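You operate a simulated robot arm through the tools that you are given. There is no shell and no other tool.

You run a simulated robot arm. Do the job below in one go: nothing can be reset, and whatever is moved stays where it is left.

## Task
Lock the frame's lid down and lay the orange strap roll on it.
Fine: swing both blue levers over the lid; the rolls are in the table's drawer; shut it again.

Only the result counts: the job must be done as asked and must still hold three seconds after the hand-in. Knocking over, shifting, dropping, spilling or breaking anything else fails it. A push-on lid holds only when it is set on centred and level and pressed home; a screw cap is set on level and turned clockwise until tight.

## Robot
A 7-joint arm with a two-finger parallel gripper, fixed in place. Base frame: the origin is at the foot of the arm, x ahead of it, y to its left, z up. Units: mm, rad, N and s.
Its first joint turns from -2.304 to 2.304 rad. Payload 3.91 kg.
Tool frame: the origin (TCP) lies between the finger pads and is the grasp point; the fingertips stand 30 mm ahead of it; z points along the fingers, y is the line along which they close. The gripper opens to 110 mm. The fingers are 20 mm wide and 10 mm thick; the gripper's body (48 by 112 mm) begins 55 mm behind the TCP.
Orientation is that of the tool frame in the base frame, as a unit quaternion [w, x, y, z]. With the fingers straight down and closing along the base's y, the tool's x points along the base's -x, its y along +y and its z along -z.

## Interface
- The arm moves only by the tool nudge_tool. Its argument "commands" is a list of rows, each an object (a shift or turn left out is 0, a gripper value left out holds the last) with "slide": the shift along the tool's x, y, z in mm, a list of three; "dr": the turn, a rotation vector about the tool's x, y, z in rad, a list of three. In form: [{"slide": [x, y, z], "dr": [ax, ay, az]}, ...]. A call has 1 to 20 rows; each row is the pose to reach, as a shift and turn from the pose commanded when the call began, along the tool's axes at that moment. "grip" is the opening, from 0 (shut) to 1 (fully open), set as the call begins (left out, the last holds). Each row takes 0.2 s and may step no farther than 50 mm and 0.15 rad from the row before; otherwise, or with a gripper value out of range, the whole call is refused. Where a pose cannot be reached the arm comes as near as it can. A force on the tool above 80 N (or 10 N above the force at the start of the call, whichever is more), or a blocked arm, ends the call early, and 0.2 s more pass. Each finger travels about 108 mm/s and halts on what it meets, pressing with about 41 N; the grip force reading is that of the motor and also rises with nothing between the fingers. The clock runs only during rows and for 0.2 s after the last one: add rows that repeat a pose to give the fingers time. The reply holds the time, the measured pose of the TCP, the force on the tool along the base axes, the opening and the grip force, in the units named above and with some noise, with the torque about the TCP (base axes, N m) and any sound that the robot's microphone picked up.
- Cameras (640 x 400 px; columns grow to the right, rows downward): "scene" is fixed at [52.2, 633.9, 1809.1]; the picture's right is [-0.13, -0.99, 0.00], its down [-0.83, 0.11, -0.54] and it looks along [0.54, -0.07, -0.84] (base axes); focal length 262 px, centre (320, 200). "wrist" rides on the gripper at [72, 17, -103] in the tool frame; the picture's right is [-0.23, 0.97, 0.00], its down [-0.76, -0.18, -0.62] and it looks along [-0.61, -0.14, 0.78] (tool axes); focal length 222 px, centre (320, 200). There is no depth. A picture from a camera that has moved, and an enlarged one, comes with that camera's place and axes in the base frame and with its lens. The place of the scene camera against the robot may be out by one fixed shift of up to 25 mm in any direction.
- get_image(camera): a new picture of that camera. It takes no simulated time.
- zoom(camera, box): a new picture of the part [left, top, right, bottom] of that camera's present view, enlarged. It takes no simulated time.
- close_job(): hands the job in; it is judged then, once.

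Places have to be worked out from the pictures, the camera data and where the tool is seen. Open the gripper and draw the arm clear of the work before you hand the job in, unless the task says otherwise.

The tools are called as name(argument=value, ...) on one line, values as JSON. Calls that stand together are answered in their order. nudge_tool: Moves the arm, as the interface text tells. Its arguments: {"type":"object","properties":{"commands":{"type":"array","items":{"type":"object","properties":{"slide":{"type":"array","items":{"type":"number"}},"dr":{"type":"array","items":{"type":"number"}}}}},"grip":{"type":"number"}},"required":["commands"]} The other tools are called the same way: get_image (camera) takes a picture; zoom (camera, box) takes an enlarged picture of a part of a camera's view; close_job () hands the job in.

At the start:

```text
t: 0.0
position: [560.9, 411.9, 1448.8]
tool_rot: [-0.001, 0.0, 1.0, 0.0]
ft_force: [0.2, -0.1, 0.7]
ft_torque: [0.0, -0.01, 0.0]
grip_width: 109.9
grip_force: 0.1
```

scene: 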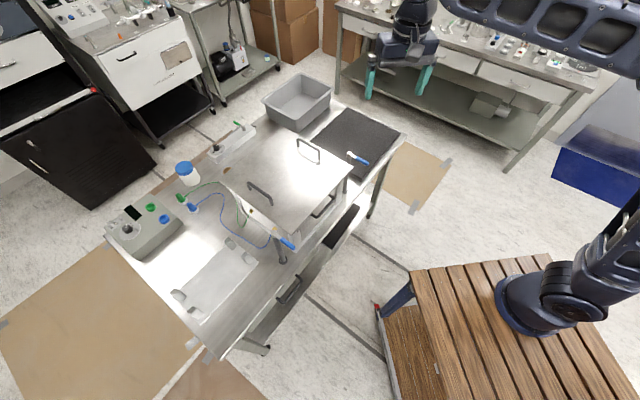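
wrist: 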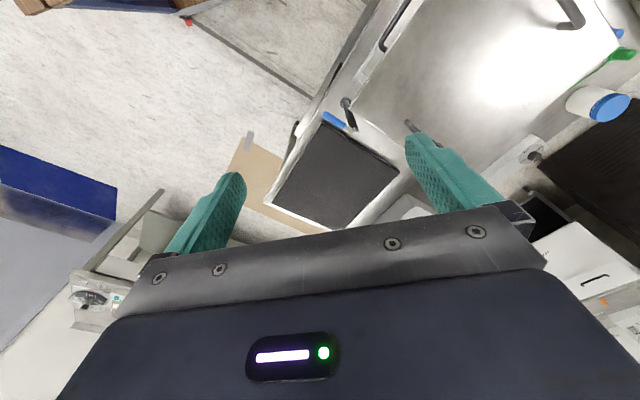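

I start by enlarging the scene to identify the frame, lid, levers and drawer.

zoom(camera="scene", box=[200, 110, 360, 210])

zoom(camera="scene", box=[200, 180, 360, 280])

zoom(camera="scene", box=[100, 170, 320, 360])

zoom(camera="scene", box=[280, 90, 440, 190])

```text
4.00 times, centred on (280, 160) of scene
camera zoom: at [52.2, 633.9, 1809.1], right [-0.13, -0.99, 0.0], down [-0.83, 0.11, -0.54], along [0.54, -0.07, -0.84], focal length 1046 px, centre (480, 360)
```

zoom: 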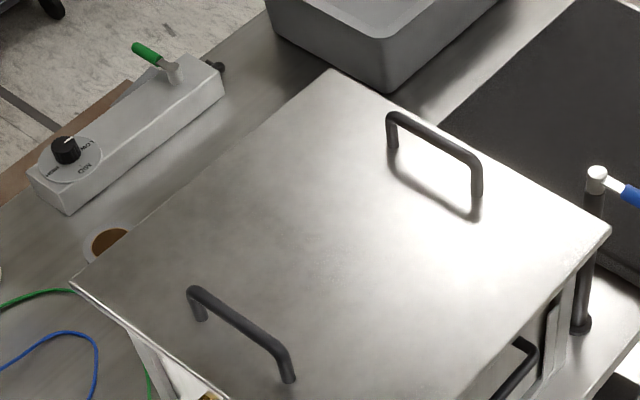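

```text
4.00 times, centred on (280, 230) of scene
camera zoom: at [52.2, 633.9, 1809.1], right [-0.13, -0.99, 0.0], down [-0.83, 0.11, -0.54], along [0.54, -0.07, -0.84], focal length 1046 px, centre (480, 80)
```

zoom: 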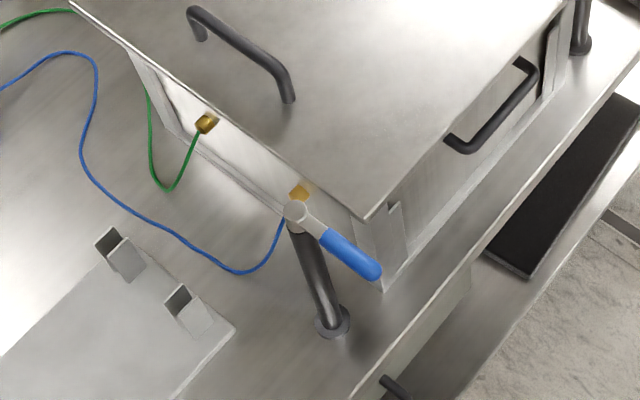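

```text
2.11 times, centred on (210, 265) of scene
camera zoom: at [52.2, 633.9, 1809.1], right [-0.13, -0.99, 0.0], down [-0.83, 0.11, -0.54], along [0.54, -0.07, -0.84], focal length 551 px, centre (552, 63)
```

zoom: 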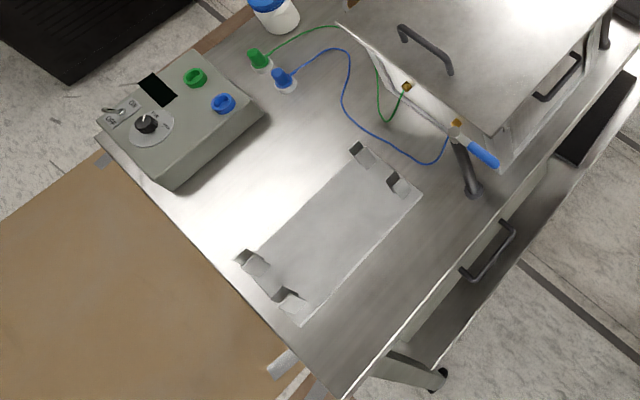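

```text
4.00 times, centred on (360, 140) of scene
camera zoom: at [52.2, 633.9, 1809.1], right [-0.13, -0.99, 0.0], down [-0.83, 0.11, -0.54], along [0.54, -0.07, -0.84], focal length 1046 px, centre (160, 440)
```

zoom: 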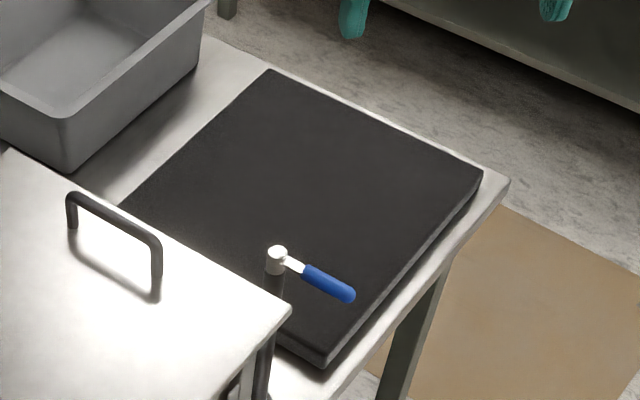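

zoom(camera="wrist", box=[220, 0, 640, 262])

zoom(camera="scene", box=[400, 150, 640, 400])

zoom(camera="scene", box=[340, 0, 500, 100])

```text
1.52 times, centred on (430, 131) of wrist
camera zoom: at [489.0, 428.1, 1553.1], right [0.23, 0.97, 0.0], down [0.76, -0.18, 0.62], along [0.61, -0.14, -0.78], focal length 338 px, centre (152, 305)
```

zoom: 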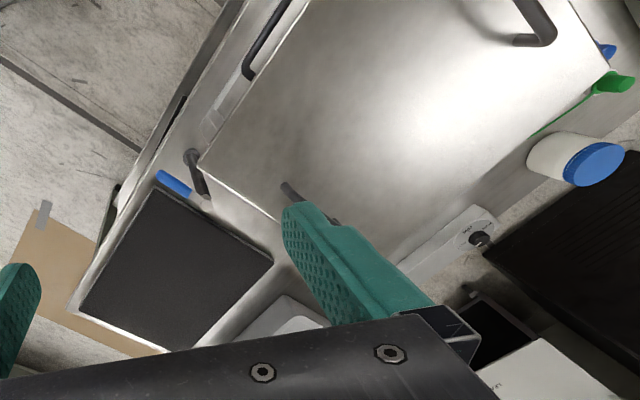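

```text
1.60 times, centred on (520, 275) of scene
camera zoom: at [52.2, 633.9, 1809.1], right [-0.13, -0.99, 0.0], down [-0.83, 0.11, -0.54], along [0.54, -0.07, -0.84], focal length 418 px, centre (0, 80)
```

zoom: 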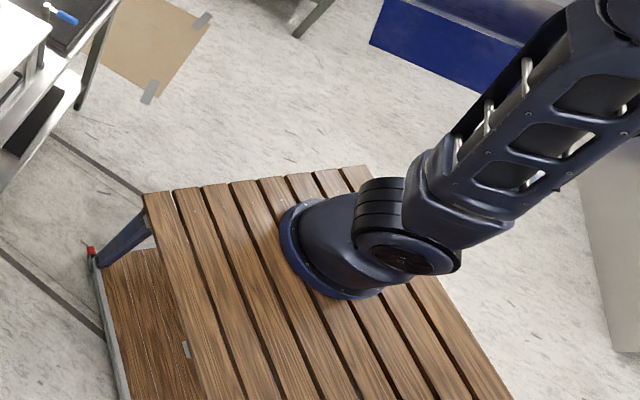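

```text
4.00 times, centred on (420, 50) of scene
camera zoom: at [52.2, 633.9, 1809.1], right [-0.13, -0.99, 0.0], down [-0.83, 0.11, -0.54], along [0.54, -0.07, -0.84], focal length 1046 px, centre (-80, 800)
```

zoom: 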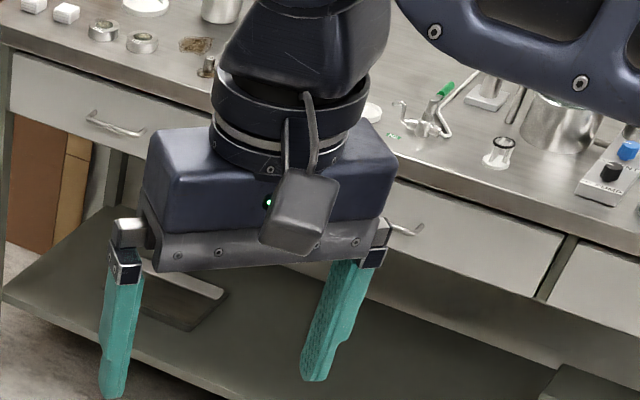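

The table top seems to lie near z≈950 and turned relative to my axes; the arm is well above it. I move sideways at the same height to get second views for triangulation.

nudge_tool(commands=[{"slide": [20, 40, 0]}, {"slide": [40, 80, 0]}, {"slide": [60, 120, 0]}, {"slide": [80, 160, 0]}, {"slide": [95, 200, 0]}, {"slide": [110, 238, 0]}, {"slide": [110, 238, 0]}])

get_image(camera="wrist")

get_image(camera="scene")

```text
t: 1.6
position: [450.4, 650.6, 1451.0]
tool_rot: [-0.001, 0.0, 1.0, -0.001]
ft_force: [0.0, -0.3, -0.9]
ft_torque: [-0.02, 0.06, 0.03]
grip_width: 109.8
grip_force: 0.0
```

```text
taken
camera wrist: at [378.3, 667.2, 1553.6], right [0.23, 0.97, 0.0], down [0.76, -0.18, 0.62], along [0.61, -0.14, -0.78], focal length 222 px, centre (320, 200)
```

wrist: 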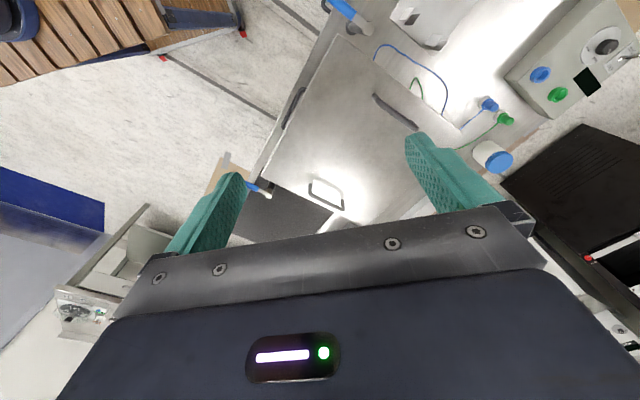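

```text
taken
```

scene: 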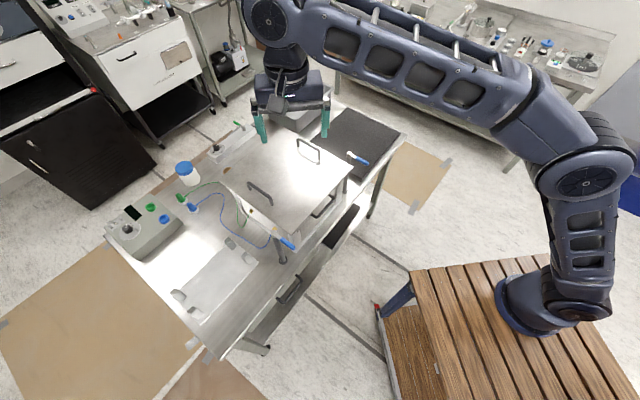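

zoom(camera="wrist", box=[220, 0, 420, 125])

zoom(camera="wrist", box=[220, 115, 420, 240])

zoom(camera="wrist", box=[360, 0, 640, 175])

zoom(camera="wrist", box=[0, 0, 260, 160])

```text
3.20 times, centred on (320, 62) of wrist
camera zoom: at [378.3, 667.2, 1553.6], right [0.23, 0.97, 0.0], down [0.76, -0.18, 0.62], along [0.61, -0.14, -0.78], focal length 711 px, centre (320, 640)
```

zoom: 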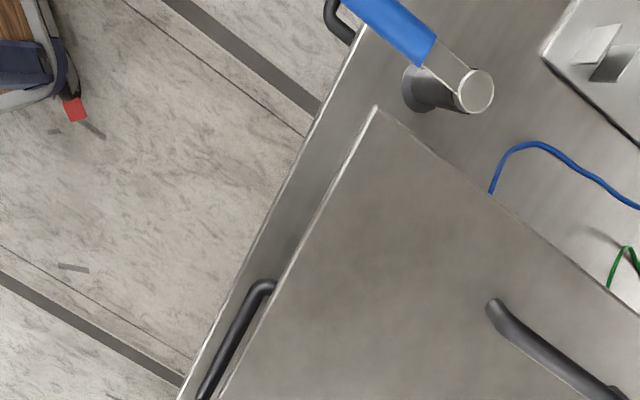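

```text
3.20 times, centred on (320, 178) of wrist
camera zoom: at [378.3, 667.2, 1553.6], right [0.23, 0.97, 0.0], down [0.76, -0.18, 0.62], along [0.61, -0.14, -0.78], focal length 711 px, centre (320, 272)
```

zoom: 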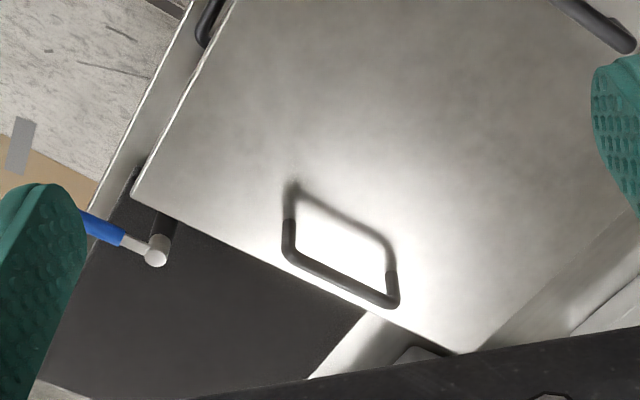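

```text
2.29 times, centred on (500, 88) of wrist
camera zoom: at [378.3, 667.2, 1553.6], right [0.23, 0.97, 0.0], down [0.76, -0.18, 0.62], along [0.61, -0.14, -0.78], focal length 508 px, centre (-91, 457)
```

zoom: 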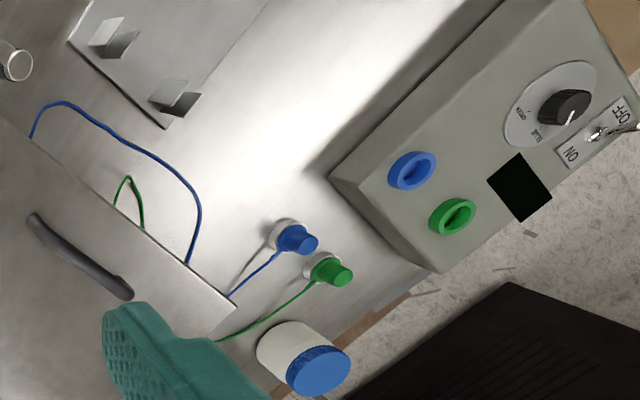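

```text
2.46 times, centred on (130, 80) of wrist
camera zoom: at [378.3, 667.2, 1553.6], right [0.23, 0.97, 0.0], down [0.76, -0.18, 0.62], along [0.61, -0.14, -0.78], focal length 547 px, centre (788, 495)
```

zoom: 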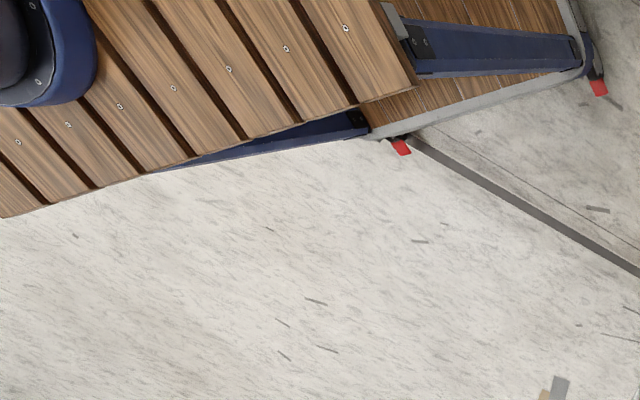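

The lid top looks to be a ~335 mm square near z≈1080, turned 45° to my axes, with posts at its front corners. I yaw the tool 45° to face the table front and look at the drawer and levers.

nudge_tool(commands=[{"slide": [28, -16, 14], "dr": [0, 0, -0.112]}, {"slide": [56, -32, 28], "dr": [0, 0, -0.224]}, {"slide": [84, -48, 42], "dr": [0, 0, -0.336]}, {"slide": [112, -64, 57], "dr": [0, 0, -0.449]}, {"slide": [140, -80, 71], "dr": [0, 0, -0.561]}, {"slide": [168, -97, 85], "dr": [0, 0, -0.673]}, {"slide": [196, -113, 100], "dr": [0, 0, -0.7854]}, {"slide": [196, -113, 100], "dr": [0, 0, -0.7854]}])

get_image(camera="wrist")

get_image(camera="scene")

```text
t: 3.4
position: [255.7, 536.0, 1348.1]
tool_rot: [0.0, -0.384, 0.923, -0.001]
ft_force: [0.3, 0.2, 0.9]
ft_torque: [0.01, 0.05, -0.03]
grip_width: 110.0
grip_force: 0.2
```

```text
taken
camera wrist: at [192.7, 496.5, 1451.2], right [-0.53, 0.85, 0.0], down [0.66, 0.41, 0.62], along [0.53, 0.33, -0.78], focal length 222 px, centre (320, 200)
```

wrist: 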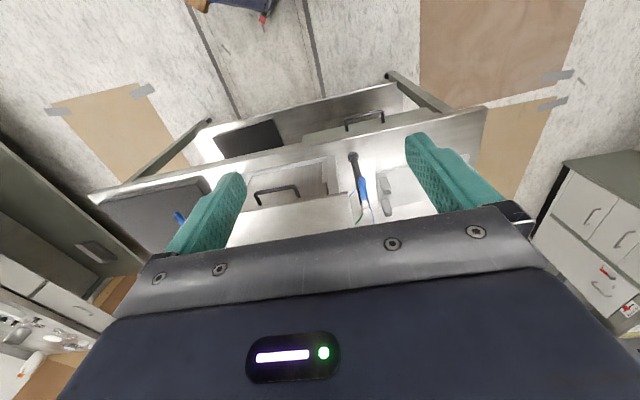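

```text
taken
```

scene: 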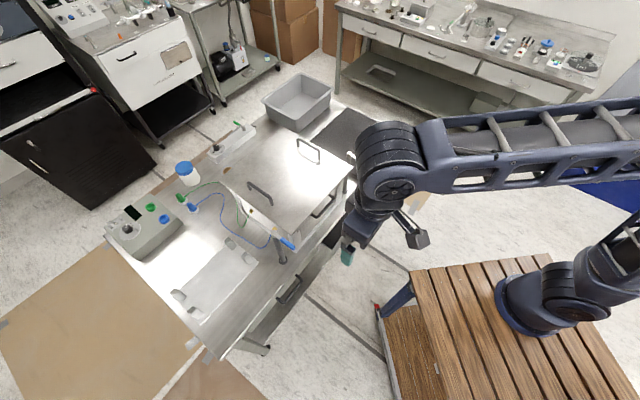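

zoom(camera="wrist", box=[180, 60, 420, 210])

zoom(camera="wrist", box=[300, 70, 500, 230])

zoom(camera="wrist", box=[80, 100, 260, 230])

```text
2.67 times, centred on (300, 135) of wrist
camera zoom: at [192.7, 496.5, 1451.2], right [-0.53, 0.85, 0.0], down [0.66, 0.41, 0.62], along [0.53, 0.33, -0.78], focal length 592 px, centre (373, 373)
```

zoom: 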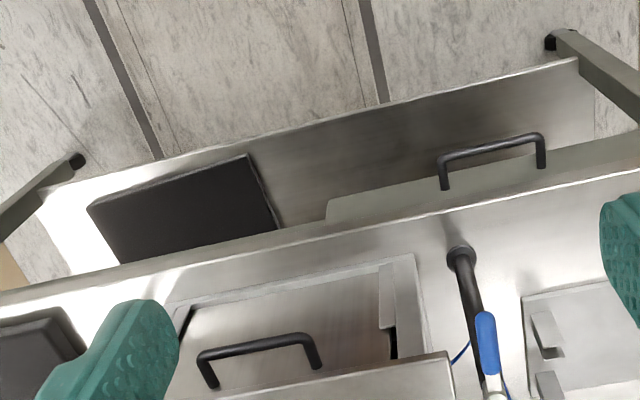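

```text
2.50 times, centred on (400, 150) of wrist
camera zoom: at [192.7, 496.5, 1451.2], right [-0.53, 0.85, 0.0], down [0.66, 0.41, 0.62], along [0.53, 0.33, -0.78], focal length 555 px, centre (120, 325)
```

zoom: 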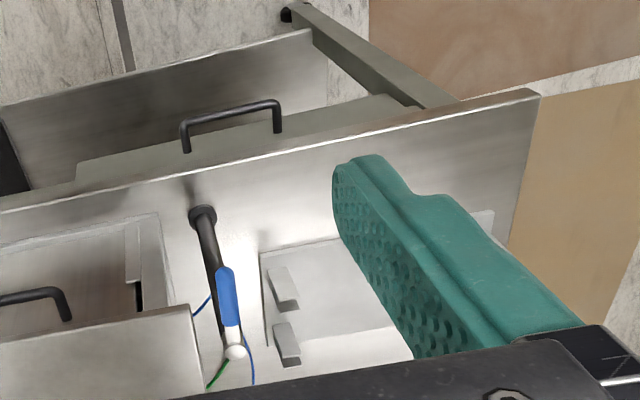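

```text
3.08 times, centred on (170, 165) of wrist
camera zoom: at [192.7, 496.5, 1451.2], right [-0.53, 0.85, 0.0], down [0.66, 0.41, 0.62], along [0.53, 0.33, -0.78], focal length 684 px, centre (782, 308)
```

zoom: 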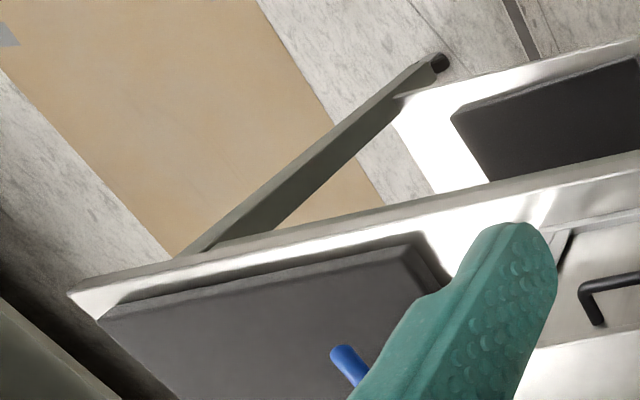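

Readings combine to: table axes u=[0.707,-0.707], w=[0.707,0.707]; lid top z≈1074 (u −208…128, w 771…1107), lever posts at (u −240, w 809) and (u 154, w 808), levers pointing −w at z≈1098. I go closer to lever 1 for a precise look.

nudge_tool(commands=[{"slide": [-20, 13, 30]}, {"slide": [-40, 26, 60]}, {"slide": [-50, 40, 100]}, {"slide": [-50, 40, 100]}])

get_image(camera="wrist")

zoom(camera="wrist", box=[220, 80, 420, 205])

```text
t: 4.4
position: [263.1, 598.6, 1247.8]
tool_rot: [0.0, -0.383, 0.924, 0.0]
ft_force: [0.3, 0.7, 0.1]
ft_torque: [0.03, 0.01, 0.01]
grip_width: 110.1
grip_force: 0.1
```

```text
taken
camera wrist: at [199.5, 559.4, 1351.3], right [-0.53, 0.85, 0.0], down [0.66, 0.41, 0.62], along [0.53, 0.33, -0.78], focal length 222 px, centre (320, 200)
```

wrist: 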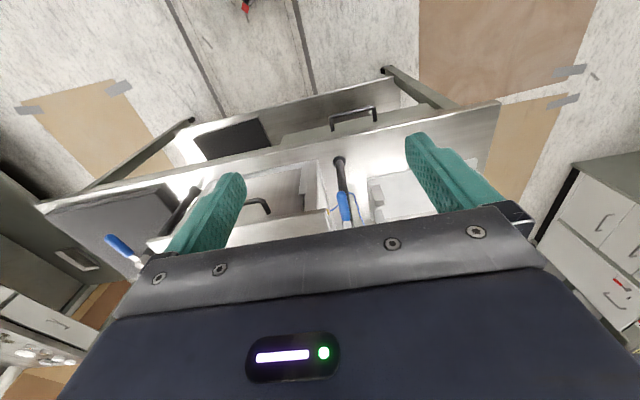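

```text
3.20 times, centred on (320, 142) of wrist
camera zoom: at [199.5, 559.4, 1351.3], right [-0.53, 0.85, 0.0], down [0.66, 0.41, 0.62], along [0.53, 0.33, -0.78], focal length 711 px, centre (320, 384)
```

zoom: 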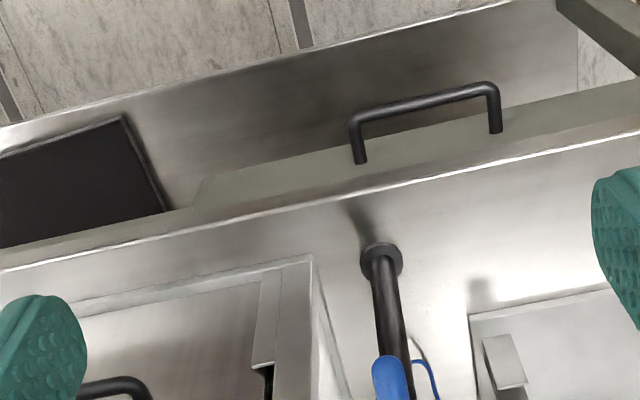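

zoom(camera="scene", box=[250, 240, 330, 310])

zoom(camera="scene", box=[200, 280, 300, 360])

zoom(camera="wrist", box=[290, 140, 390, 235])

zoom(camera="wrist", box=[90, 170, 250, 280])

```text
5.71 times, centred on (290, 275) of scene
camera zoom: at [52.2, 633.9, 1809.1], right [-0.13, -0.99, 0.0], down [-0.83, 0.11, -0.54], along [0.54, -0.07, -0.84], focal length 1495 px, centre (491, -229)
```

zoom: 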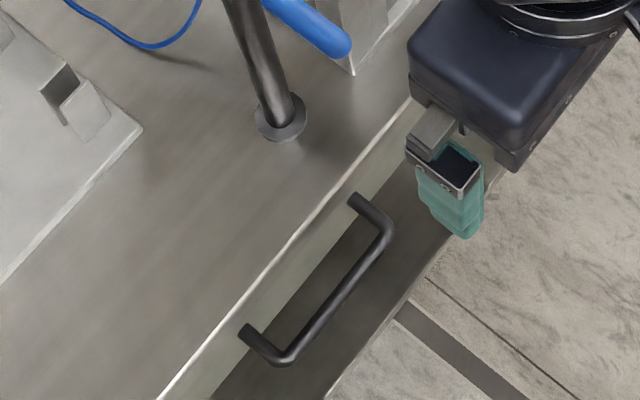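

```text
5.00 times, centred on (250, 320) of scene
camera zoom: at [52.2, 633.9, 1809.1], right [-0.13, -0.99, 0.0], down [-0.83, 0.11, -0.54], along [0.54, -0.07, -0.84], focal length 1308 px, centre (670, -400)
```

zoom: 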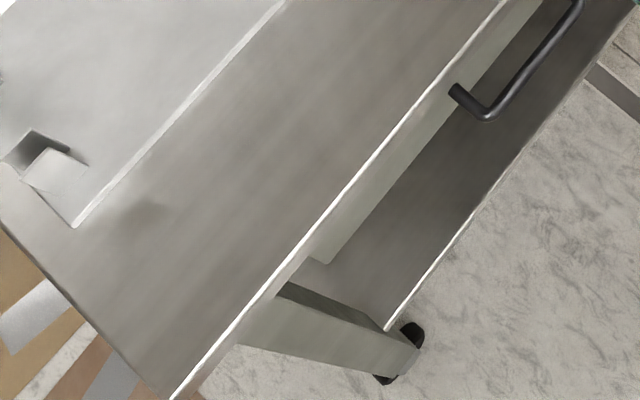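

```text
4.21 times, centred on (340, 188) of wrist
camera zoom: at [199.5, 559.4, 1351.3], right [-0.53, 0.85, 0.0], down [0.66, 0.41, 0.62], along [0.53, 0.33, -0.78], focal length 935 px, centre (236, 253)
```

zoom: 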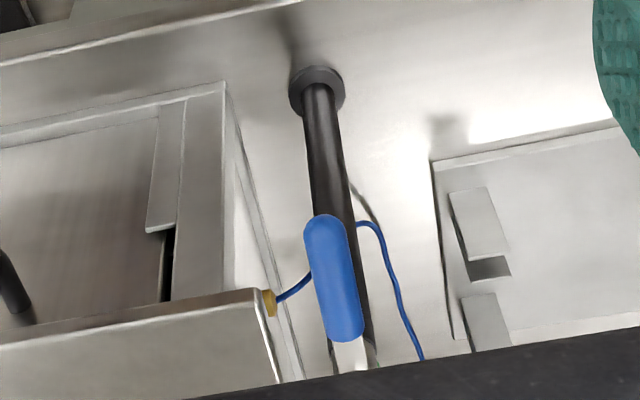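

```text
3.64 times, centred on (170, 225) of wrist
camera zoom: at [199.5, 559.4, 1351.3], right [-0.53, 0.85, 0.0], down [0.66, 0.41, 0.62], along [0.53, 0.33, -0.78], focal length 808 px, centre (866, 109)
```

zoom: 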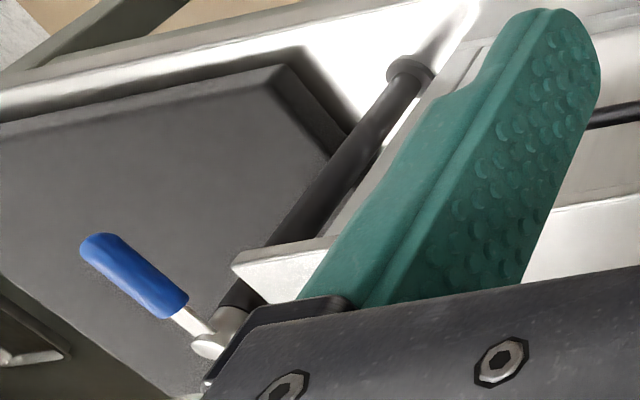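

Lever 1's blue grip spans w≈724–784 at u≈−240, z≈1098 (≈15 mm thick). I move above it with the fingers set to 40 mm so they straddle it, then descend to z≈1120.

nudge_tool(commands=[{"slide": [-48, 1, 0]}, {"slide": [-96, 2, 0]}, {"slide": [-143, 3, 0]}, {"slide": [-143, 3, 40]}, {"slide": [-143, 3, 80]}, {"slide": [-143, 3, 80]}], grip=0.4)

get_image(camera="wrist")

zoom(camera="scene", box=[220, 130, 380, 270])

```text
t: 5.8
position: [361.2, 703.1, 1169.0]
tool_rot: [0.0, -0.384, 0.923, 0.001]
ft_force: [-0.1, -0.5, -1.1]
ft_torque: [-0.03, -0.01, -0.03]
grip_width: 43.9
grip_force: 0.1
```

```text
taken
camera wrist: at [299.4, 663.8, 1271.7], right [-0.53, 0.85, 0.0], down [0.66, 0.41, 0.62], along [0.53, 0.33, -0.78], focal length 222 px, centre (320, 200)
```

wrist: 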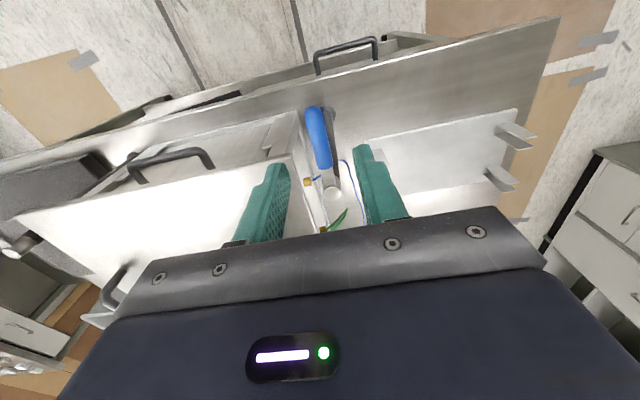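

```text
2.86 times, centred on (300, 200) of scene
camera zoom: at [52.2, 633.9, 1809.1], right [-0.13, -0.99, 0.0], down [-0.83, 0.11, -0.54], along [0.54, -0.07, -0.84], focal length 747 px, centre (377, 200)
```

zoom: 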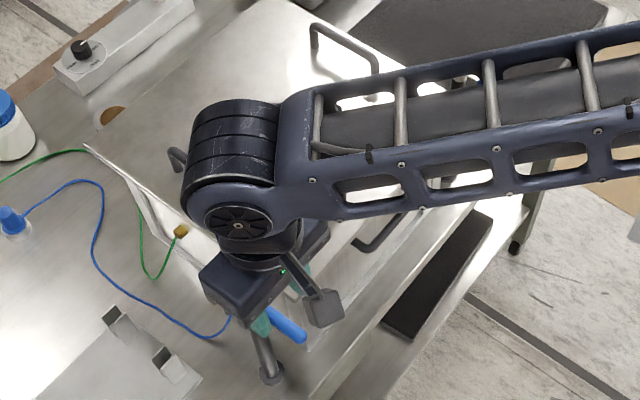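

The grip is centred between the fingers (lever tip at w≈727, hub at w≈805). I lower to z≈1115 so the fingers straddle the grip.

nudge_tool(commands=[{"slide": [0, 0, 30]}, {"slide": [0, 0, 54]}, {"slide": [0, 0, 54]}])

nudge_tool(commands=[{"slide": [0, 0, 0]}, {"slide": [0, 0, 0]}], grip=0.2)

get_image(camera="wrist")

```text
t: 6.6
position: [360.8, 702.7, 1113.5]
tool_rot: [0.001, -0.383, 0.924, 0.0]
ft_force: [0.3, 0.4, 0.0]
ft_torque: [0.01, -0.01, -0.01]
grip_width: 43.9
grip_force: 0.1
```

```text
t: 7.2
position: [362.4, 701.2, 1114.2]
tool_rot: [0.0, -0.382, 0.924, -0.001]
ft_force: [-0.2, -0.5, 0.3]
ft_torque: [0.0, -0.01, 0.04]
grip_width: 22.1
grip_force: 0.1
```

```text
taken
camera wrist: at [298.7, 662.5, 1217.3], right [-0.53, 0.85, 0.0], down [0.66, 0.41, 0.62], along [0.53, 0.33, -0.78], focal length 222 px, centre (320, 200)
```

wrist: 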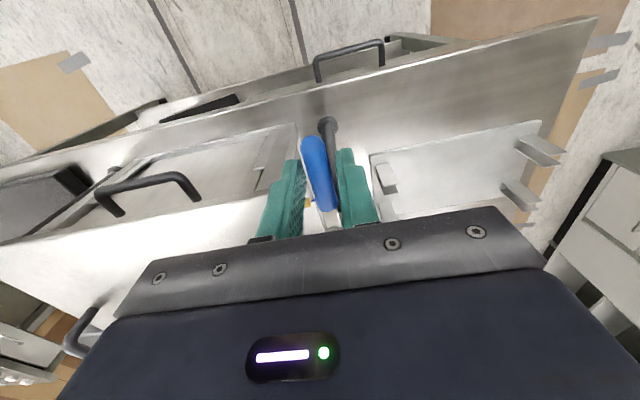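

Fingers straddle the grip with no load. I begin the swing on an arc of radius 57 mm about the post, in small steps to check the resistance.

nudge_tool(commands=[{"slide": [-0.2, -4.3, 0], "dr": [0, 0, -0.075]}, {"slide": [-0.6, -8.5, 0], "dr": [0, 0, -0.15]}, {"slide": [-1.4, -12.7, 0], "dr": [0, 0, -0.225]}, {"slide": [-2.6, -16.8, 0], "dr": [0, 0, -0.3]}, {"slide": [-5.7, -24.8, 0], "dr": [0, 0, -0.45]}, {"slide": [-5.7, -24.8, 0], "dr": [0, 0, -0.45]}])

get_image(camera="wrist")

```text
t: 8.6
position: [384.9, 690.3, 1116.2]
tool_rot: [-0.001, -0.58, 0.815, 0.0]
ft_force: [-0.9, -0.7, -0.4]
ft_torque: [-0.02, 0.0, -0.02]
grip_width: 22.0
grip_force: 0.0
```

```text
taken
camera wrist: at [344.1, 627.6, 1219.5], right [-0.85, 0.53, 0.0], down [0.42, 0.66, 0.62], along [0.33, 0.53, -0.78], focal length 222 px, centre (320, 200)
```

wrist: 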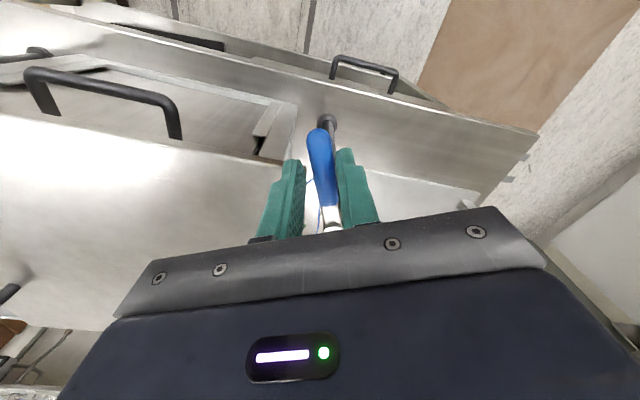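

The lever turns freely (forces <1 N). I continue the arc to a total of ~90°.

nudge_tool(commands=[{"slide": [-0.56, -7.95, 0], "dr": [0, 0, -0.14]}, {"slide": [-2.22, -15.75, 0], "dr": [0, 0, -0.28]}, {"slide": [-4.93, -23.2, 0], "dr": [0, 0, -0.42]}, {"slide": [-8.7, -30.3, 0], "dr": [0, 0, -0.56]}, {"slide": [-13.4, -36.7, 0], "dr": [0, 0, -0.7]}, {"slide": [-19, -42.4, 0], "dr": [0, 0, -0.84]}, {"slide": [-25.2, -47.3, 0], "dr": [0, 0, -0.98]}, {"slide": [-32.2, -51.3, 0], "dr": [0, 0, -1.12]}, {"slide": [-32.2, -51.3, 0], "dr": [0, 0, -1.12]}])

get_image(camera="wrist")

zoom(camera="scene", box=[220, 130, 380, 270])

```text
t: 10.6
position: [442.0, 702.4, 1115.7]
tool_rot: [0.0, 0.924, -0.382, 0.0]
ft_force: [-0.1, 0.0, 0.0]
ft_torque: [0.02, -0.03, -0.04]
grip_width: 21.9
grip_force: 0.0
```

```text
taken
camera wrist: at [481.8, 639.4, 1219.5], right [-0.85, -0.53, 0.0], down [-0.41, 0.66, 0.62], along [-0.33, 0.53, -0.78], focal length 222 px, centre (320, 200)
```

wrist: 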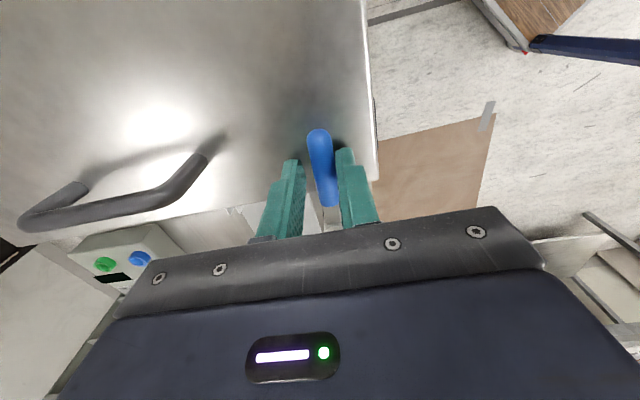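

```text
2.86 times, centred on (300, 200) of scene
camera zoom: at [52.2, 633.9, 1809.1], right [-0.13, -0.99, 0.0], down [-0.83, 0.11, -0.54], along [0.54, -0.07, -0.84], focal length 747 px, centre (377, 200)
```

zoom: 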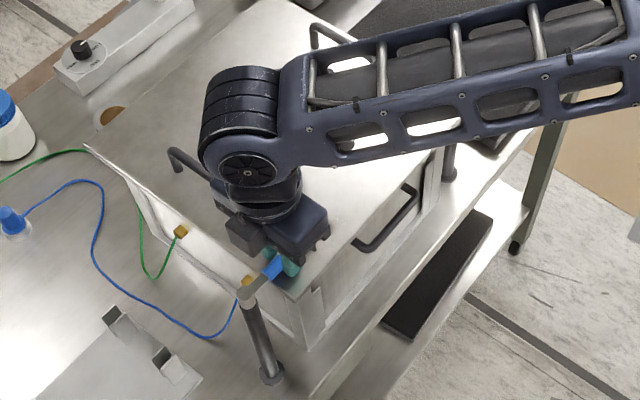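

zoom(camera="wrist", box=[270, 110, 390, 240])

```text
3.08 times, centred on (330, 175) of wrist
camera zoom: at [481.8, 639.4, 1219.5], right [-0.85, -0.53, 0.0], down [-0.41, 0.66, 0.62], along [-0.33, 0.53, -0.78], focal length 684 px, centre (289, 277)
```

zoom: 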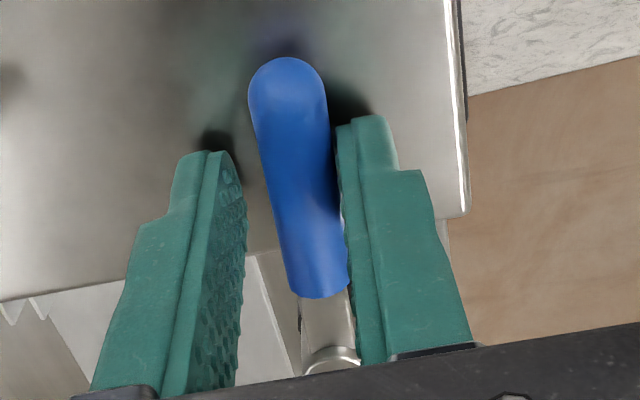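

Lever 1 sits at ≈85° (lagging by the finger clearance). I turn a further ~0.1 rad to bring it square over the lid.

nudge_tool(commands=[{"slide": [-0.1, -2.8, 0], "dr": [0, 0, -0.05]}, {"slide": [-0.3, -5.7, 0], "dr": [0, 0, -0.1]}, {"slide": [-0.3, -5.7, 0], "dr": [0, 0, -0.1]}])

zoom(camera="wrist", box=[270, 110, 390, 240])

```text
t: 11.4
position: [444.9, 707.1, 1115.2]
tool_rot: [0.0, 0.942, -0.337, 0.0]
ft_force: [-4.5, -5.6, 0.6]
ft_torque: [-0.21, -0.01, -0.07]
grip_width: 25.8
grip_force: 3.4
```

```text
3.08 times, centred on (330, 175) of wrist
camera zoom: at [491.1, 648.2, 1218.9], right [-0.79, -0.61, 0.0], down [-0.48, 0.62, 0.62], along [-0.38, 0.49, -0.78], focal length 684 px, centre (289, 277)
```

zoom: 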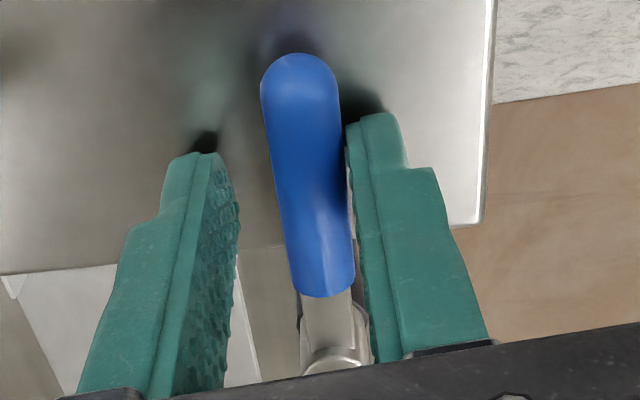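

Lever 1 is against its stop at ≈90° over the lid (reaction ~7 N). I open the fingers and lift clear.

nudge_tool(commands=[{"slide": [0, 0, 0]}, {"slide": [0, 0, -30]}, {"slide": [0, 0, -75]}, {"slide": [0, 0, -115]}, {"slide": [0, 0, -115]}], grip=0.5)

get_image(camera="wrist")

```text
t: 12.6
position: [445.2, 707.2, 1230.3]
tool_rot: [0.0, 0.942, -0.336, 0.0]
ft_force: [0.4, 0.4, -0.1]
ft_torque: [-0.01, -0.02, 0.0]
grip_width: 55.3
grip_force: 0.1
```

```text
taken
camera wrist: at [490.8, 647.9, 1333.8], right [-0.79, -0.61, 0.0], down [-0.48, 0.62, 0.62], along [-0.38, 0.49, -0.78], focal length 222 px, centre (320, 200)
```

wrist: 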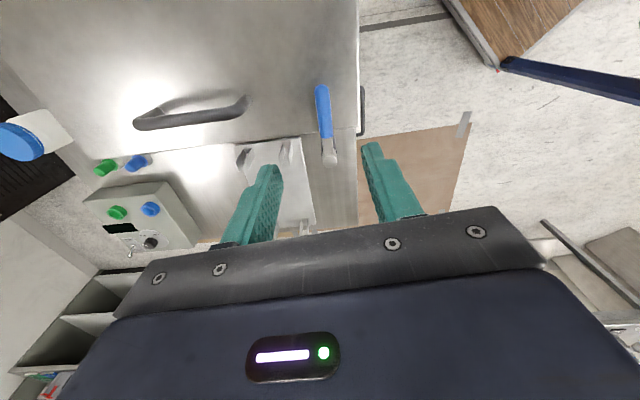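

Lever 1 stays over the lid. I travel above lever 2 (u≈154, w≈752) at the same height while turning the tool back.

nudge_tool(commands=[{"slide": [27.6, 8, 0], "dr": [0, 0, 0.139]}, {"slide": [55.3, 16, 0], "dr": [0, 0, 0.278]}, {"slide": [82.9, 24, 0], "dr": [0, 0, 0.417]}, {"slide": [110.5, 32, 0], "dr": [0, 0, 0.557]}, {"slide": [138.1, 40, 0], "dr": [0, 0, 0.696]}, {"slide": [165.8, 48, 0], "dr": [0, 0, 0.835]}, {"slide": [193.4, 56, 0], "dr": [0, 0, 0.974]}, {"slide": [221, 64, 0], "dr": [0, 0, 1.113]}, {"slide": [248.6, 72, 0], "dr": [0, 0, 1.252]}, {"slide": [276.3, 80, 0], "dr": [0, 0, 1.392]}, {"slide": [303.9, 88, 0], "dr": [0, 0, 1.531]}, {"slide": [331.5, 95.9, 0], "dr": [0, 0, 1.67]}, {"slide": [331.5, 95.9, 0], "dr": [0, 0, 1.67]}])

get_image(camera="wrist")

zoom(camera="wrist", box=[260, 80, 400, 220])

get_image(camera="scene")

```text
t: 15.4
position: [640.6, 422.3, 1231.1]
tool_rot: [0.0, -0.382, 0.924, 0.0]
ft_force: [-0.8, -0.4, 0.5]
ft_torque: [0.01, 0.0, 0.0]
grip_width: 55.1
grip_force: 0.1
```

```text
taken
camera wrist: at [578.8, 383.9, 1334.2], right [-0.53, 0.85, 0.0], down [0.66, 0.41, 0.62], along [0.53, 0.33, -0.78], focal length 222 px, centre (320, 200)
```

wrist: 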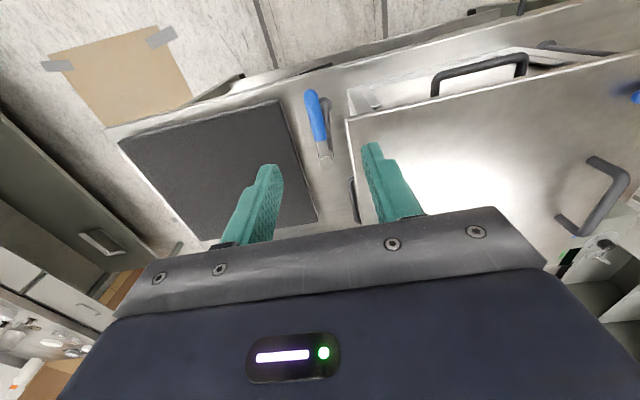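

```text
2.86 times, centred on (330, 150) of wrist
camera zoom: at [578.8, 383.9, 1334.2], right [-0.53, 0.85, 0.0], down [0.66, 0.41, 0.62], along [0.53, 0.33, -0.78], focal length 635 px, centre (291, 343)
```

zoom: 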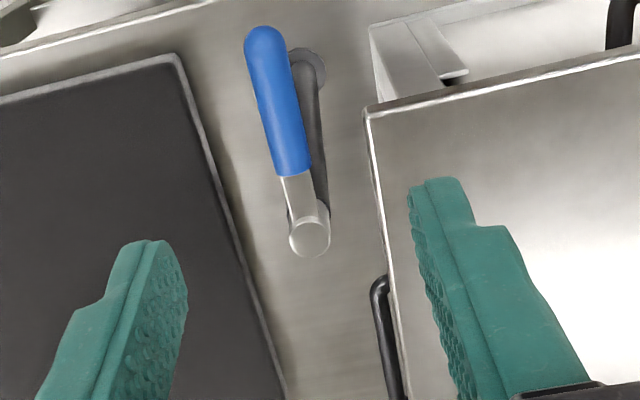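

```text
taken
```

scene: 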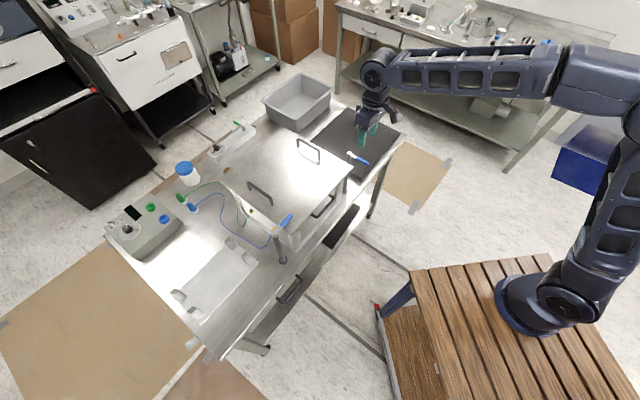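

Lever 2: hub at (u 158.5, w 808), tip at w≈728, pointing −w. I centre on it, narrow the fingers to ~44 mm, and descend to z≈1115.

nudge_tool(commands=[{"slide": [0, -4, 20]}, {"slide": [0, -4, 60]}, {"slide": [0, -4, 95]}, {"slide": [0, -4, 116]}, {"slide": [0, -4, 116]}], grip=0.4)

nudge_tool(commands=[{"slide": [0, 0, 0]}, {"slide": [0, 0, 0]}], grip=0.2)

zoom(camera="wrist", box=[260, 100, 400, 240])

```text
t: 16.6
position: [643.3, 419.6, 1115.9]
tool_rot: [0.0, -0.383, 0.924, 0.0]
ft_force: [0.2, 0.4, -0.5]
ft_torque: [-0.03, 0.02, 0.0]
grip_width: 44.0
grip_force: 0.3
```

```text
t: 17.2
position: [643.4, 419.6, 1115.1]
tool_rot: [0.0, -0.383, 0.924, 0.001]
ft_force: [0.4, 1.1, -0.5]
ft_torque: [0.05, 0.0, 0.02]
grip_width: 22.0
grip_force: 0.1
```

```text
2.86 times, centred on (330, 170) of wrist
camera zoom: at [580.8, 380.6, 1218.5], right [-0.53, 0.85, 0.0], down [0.66, 0.41, 0.62], along [0.53, 0.33, -0.78], focal length 635 px, centre (291, 286)
```

zoom: 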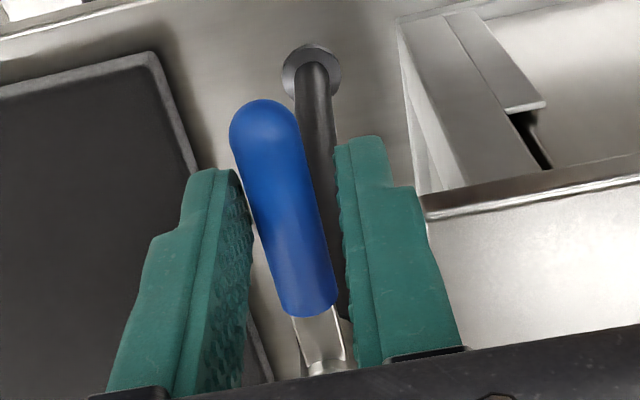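

Fingers straddle lever 2 without load. I swing it clockwise (−u) along the same arc to its stop.

nudge_tool(commands=[{"slide": [-0.56, 7.95, 0], "dr": [0, 0, 0.14]}, {"slide": [-2.22, 15.75, 0], "dr": [0, 0, 0.28]}, {"slide": [-4.93, 23.2, 0], "dr": [0, 0, 0.42]}, {"slide": [-8.7, 30.3, 0], "dr": [0, 0, 0.56]}, {"slide": [-13.4, 36.7, 0], "dr": [0, 0, 0.7]}, {"slide": [-19, 42.4, 0], "dr": [0, 0, 0.84]}, {"slide": [-25.2, 47.3, 0], "dr": [0, 0, 0.98]}, {"slide": [-32.2, 51.3, 0], "dr": [0, 0, 1.12]}, {"slide": [-39.6, 54.3, 0], "dr": [0, 0, 1.26]}, {"slide": [-47.3, 56.2, 0], "dr": [0, 0, 1.4]}, {"slide": [-55.3, 57, 0], "dr": [0, 0, 1.54]}, {"slide": [-62.6, 56.7, 0], "dr": [0, 0, 1.67]}, {"slide": [-62.6, 56.7, 0], "dr": [0, 0, 1.67]}])

zoom(camera="wrist", box=[260, 100, 400, 240])

get_image(camera="scene")

```text
t: 20.0
position: [648.2, 504.3, 1115.1]
tool_rot: [0.0, 0.429, 0.903, 0.0]
ft_force: [-4.1, -9.6, -1.1]
ft_torque: [-0.16, 0.04, 0.21]
grip_width: 25.9
grip_force: 4.4
```

```text
2.86 times, centred on (330, 170) of wrist
camera zoom: at [616.0, 571.2, 1217.7], right [0.9, 0.44, 0.0], down [0.34, -0.7, 0.62], along [0.27, -0.56, -0.78], focal length 635 px, centre (291, 286)
```

zoom: 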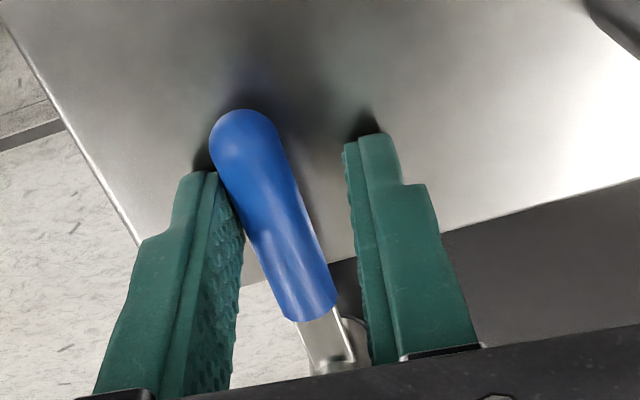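

```text
taken
```

scene: 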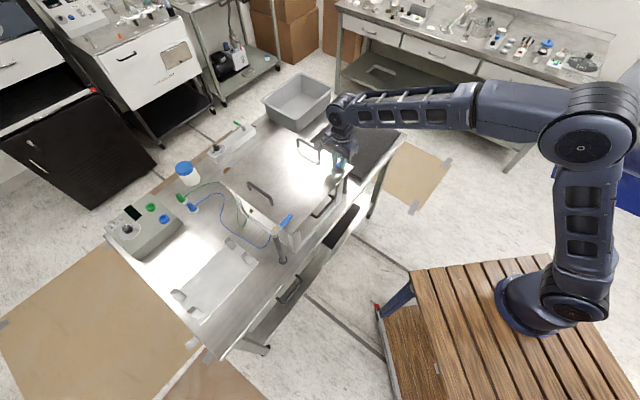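

Lever 2 is on its stop, lying along −u over the lid (tip w≈812). I open, lift clear, then travel to the front of the table for a closer look at the drawer handle.

nudge_tool(commands=[{"slide": [0, 0, 0]}, {"slide": [0, 0, -30]}, {"slide": [0, 0, -75]}, {"slide": [0, 0, -115]}, {"slide": [0, 0, -115]}], grip=0.5)

nudge_tool(commands=[{"slide": [30.7, -21.1, 0], "dr": [0, 0, -0.139]}, {"slide": [61.4, -42.1, 0], "dr": [0, 0, -0.278]}, {"slide": [92.1, -63.2, 0], "dr": [0, 0, -0.4175]}, {"slide": [122.8, -84.2, 0], "dr": [0, 0, -0.557]}, {"slide": [153.5, -105.3, 0], "dr": [0, 0, -0.696]}, {"slide": [184.2, -126.3, 0], "dr": [0, 0, -0.835]}, {"slide": [214.9, -147.4, 0], "dr": [0, 0, -0.974]}, {"slide": [245.6, -168.4, 0], "dr": [0, 0, -1.113]}, {"slide": [276.3, -189.5, 0], "dr": [0, 0, -1.2525]}, {"slide": [307, -210.5, 25], "dr": [0, 0, -1.392]}, {"slide": [337.7, -231.6, 55], "dr": [0, 0, -1.531]}, {"slide": [368.4, -252.6, 85], "dr": [0, 0, -1.67]}, {"slide": [368.4, -252.6, 100], "dr": [0, 0, -1.67]}, {"slide": [368.4, -252.6, 100], "dr": [0, 0, -1.67]}])

get_image(camera="wrist")

get_image(camera="scene")

```text
t: 21.2
position: [648.3, 507.3, 1231.6]
tool_rot: [0.0, 0.428, 0.904, 0.001]
ft_force: [-0.6, 0.0, -0.2]
ft_torque: [0.0, -0.01, 0.03]
grip_width: 55.0
grip_force: 0.0
```

```text
t: 24.2
position: [220.4, 630.6, 1130.7]
tool_rot: [0.0, -0.383, 0.924, -0.001]
ft_force: [-0.6, 0.1, -0.2]
ft_torque: [0.0, 0.02, -0.04]
grip_width: 54.9
grip_force: 0.1
```

```text
taken
camera wrist: at [157.6, 590.4, 1233.8], right [-0.53, 0.85, 0.0], down [0.66, 0.41, 0.62], along [0.53, 0.33, -0.78], focal length 222 px, centre (320, 200)
```

wrist: 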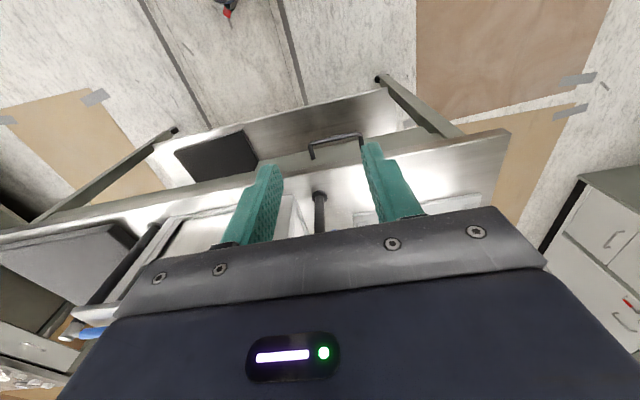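

```text
taken
```

scene: 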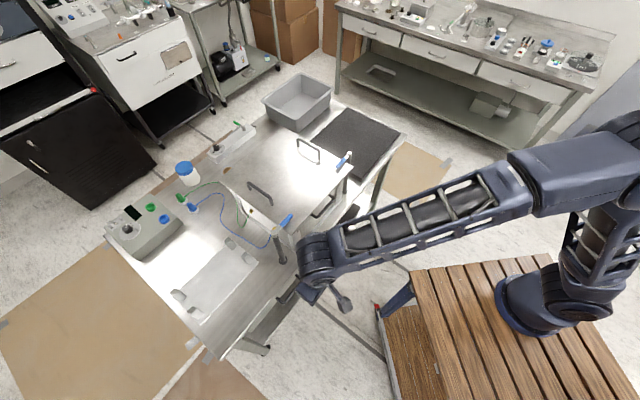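

zoom(camera="wrist", box=[260, 80, 420, 220])

zoom(camera="scene", box=[220, 130, 380, 270])

```text
2.86 times, centred on (340, 150) of wrist
camera zoom: at [157.6, 590.4, 1233.8], right [-0.53, 0.85, 0.0], down [0.66, 0.41, 0.62], along [0.53, 0.33, -0.78], focal length 635 px, centre (263, 343)
```

zoom: 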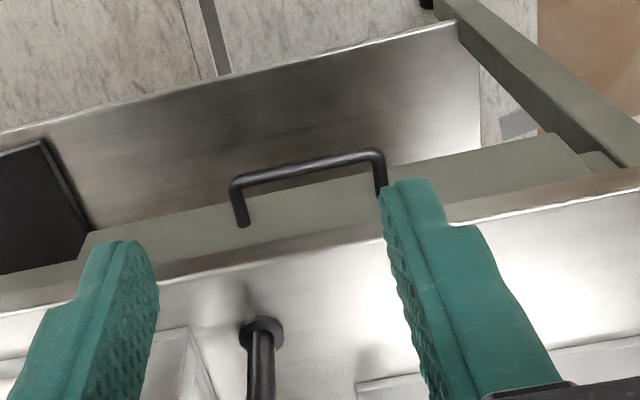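

```text
2.86 times, centred on (300, 200) of scene
camera zoom: at [52.2, 633.9, 1809.1], right [-0.13, -0.99, 0.0], down [-0.83, 0.11, -0.54], along [0.54, -0.07, -0.84], focal length 747 px, centre (377, 200)
```

zoom: 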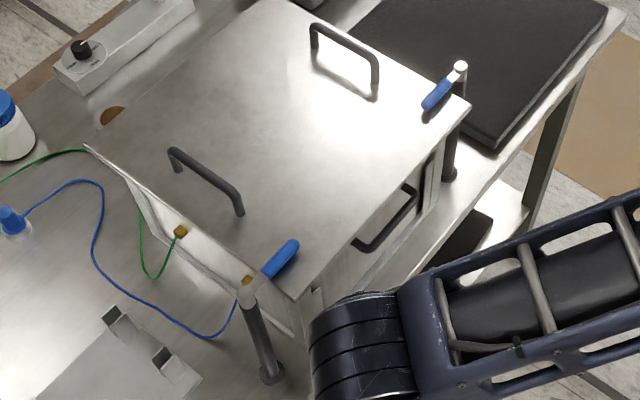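

Both levers lie over the lid. The drawer bar is at about w≈730, z≈771, u −237…−350, drawer face at w≈763, table edge w≈754. Because the table top overhangs, I'll approach with the tool tilted toward +w; first I yaw so the fingers will close in the vertical plane.

nudge_tool(commands=[{"slide": [-3, 0, 0], "dr": [0, 0, -0.143]}, {"slide": [-7, 0, 0], "dr": [0, 0, -0.286]}, {"slide": [-10, 0, 0], "dr": [0, 0, -0.428]}, {"slide": [-14, 0, 0], "dr": [0, 0, -0.571]}, {"slide": [-17, 0, 0], "dr": [0, 0, -0.714]}, {"slide": [-20, 0, 0], "dr": [0, 0, -0.857]}, {"slide": [-24, 0, 0], "dr": [0, 0, -1.0]}, {"slide": [-27, 0, 0], "dr": [0, 0, -1.142]}, {"slide": [-31, 0, 0], "dr": [0, 0, -1.285]}, {"slide": [-34, 0, 0], "dr": [0, 0, -1.428]}, {"slide": [-38, 0, 0], "dr": [0, 0, -1.5708]}, {"slide": [-38, 0, 0], "dr": [0, 0, -1.5708]}])

get_image(camera="scene")

```text
t: 26.8
position: [247.1, 656.4, 1129.5]
tool_rot: [0.0, 0.924, -0.382, 0.0]
ft_force: [-0.8, 0.7, -0.3]
ft_torque: [-0.01, 0.01, 0.0]
grip_width: 55.0
grip_force: 0.1
```

```text
taken
```

scene: 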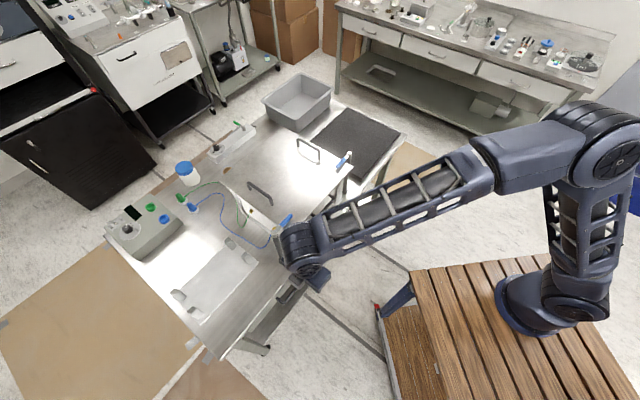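

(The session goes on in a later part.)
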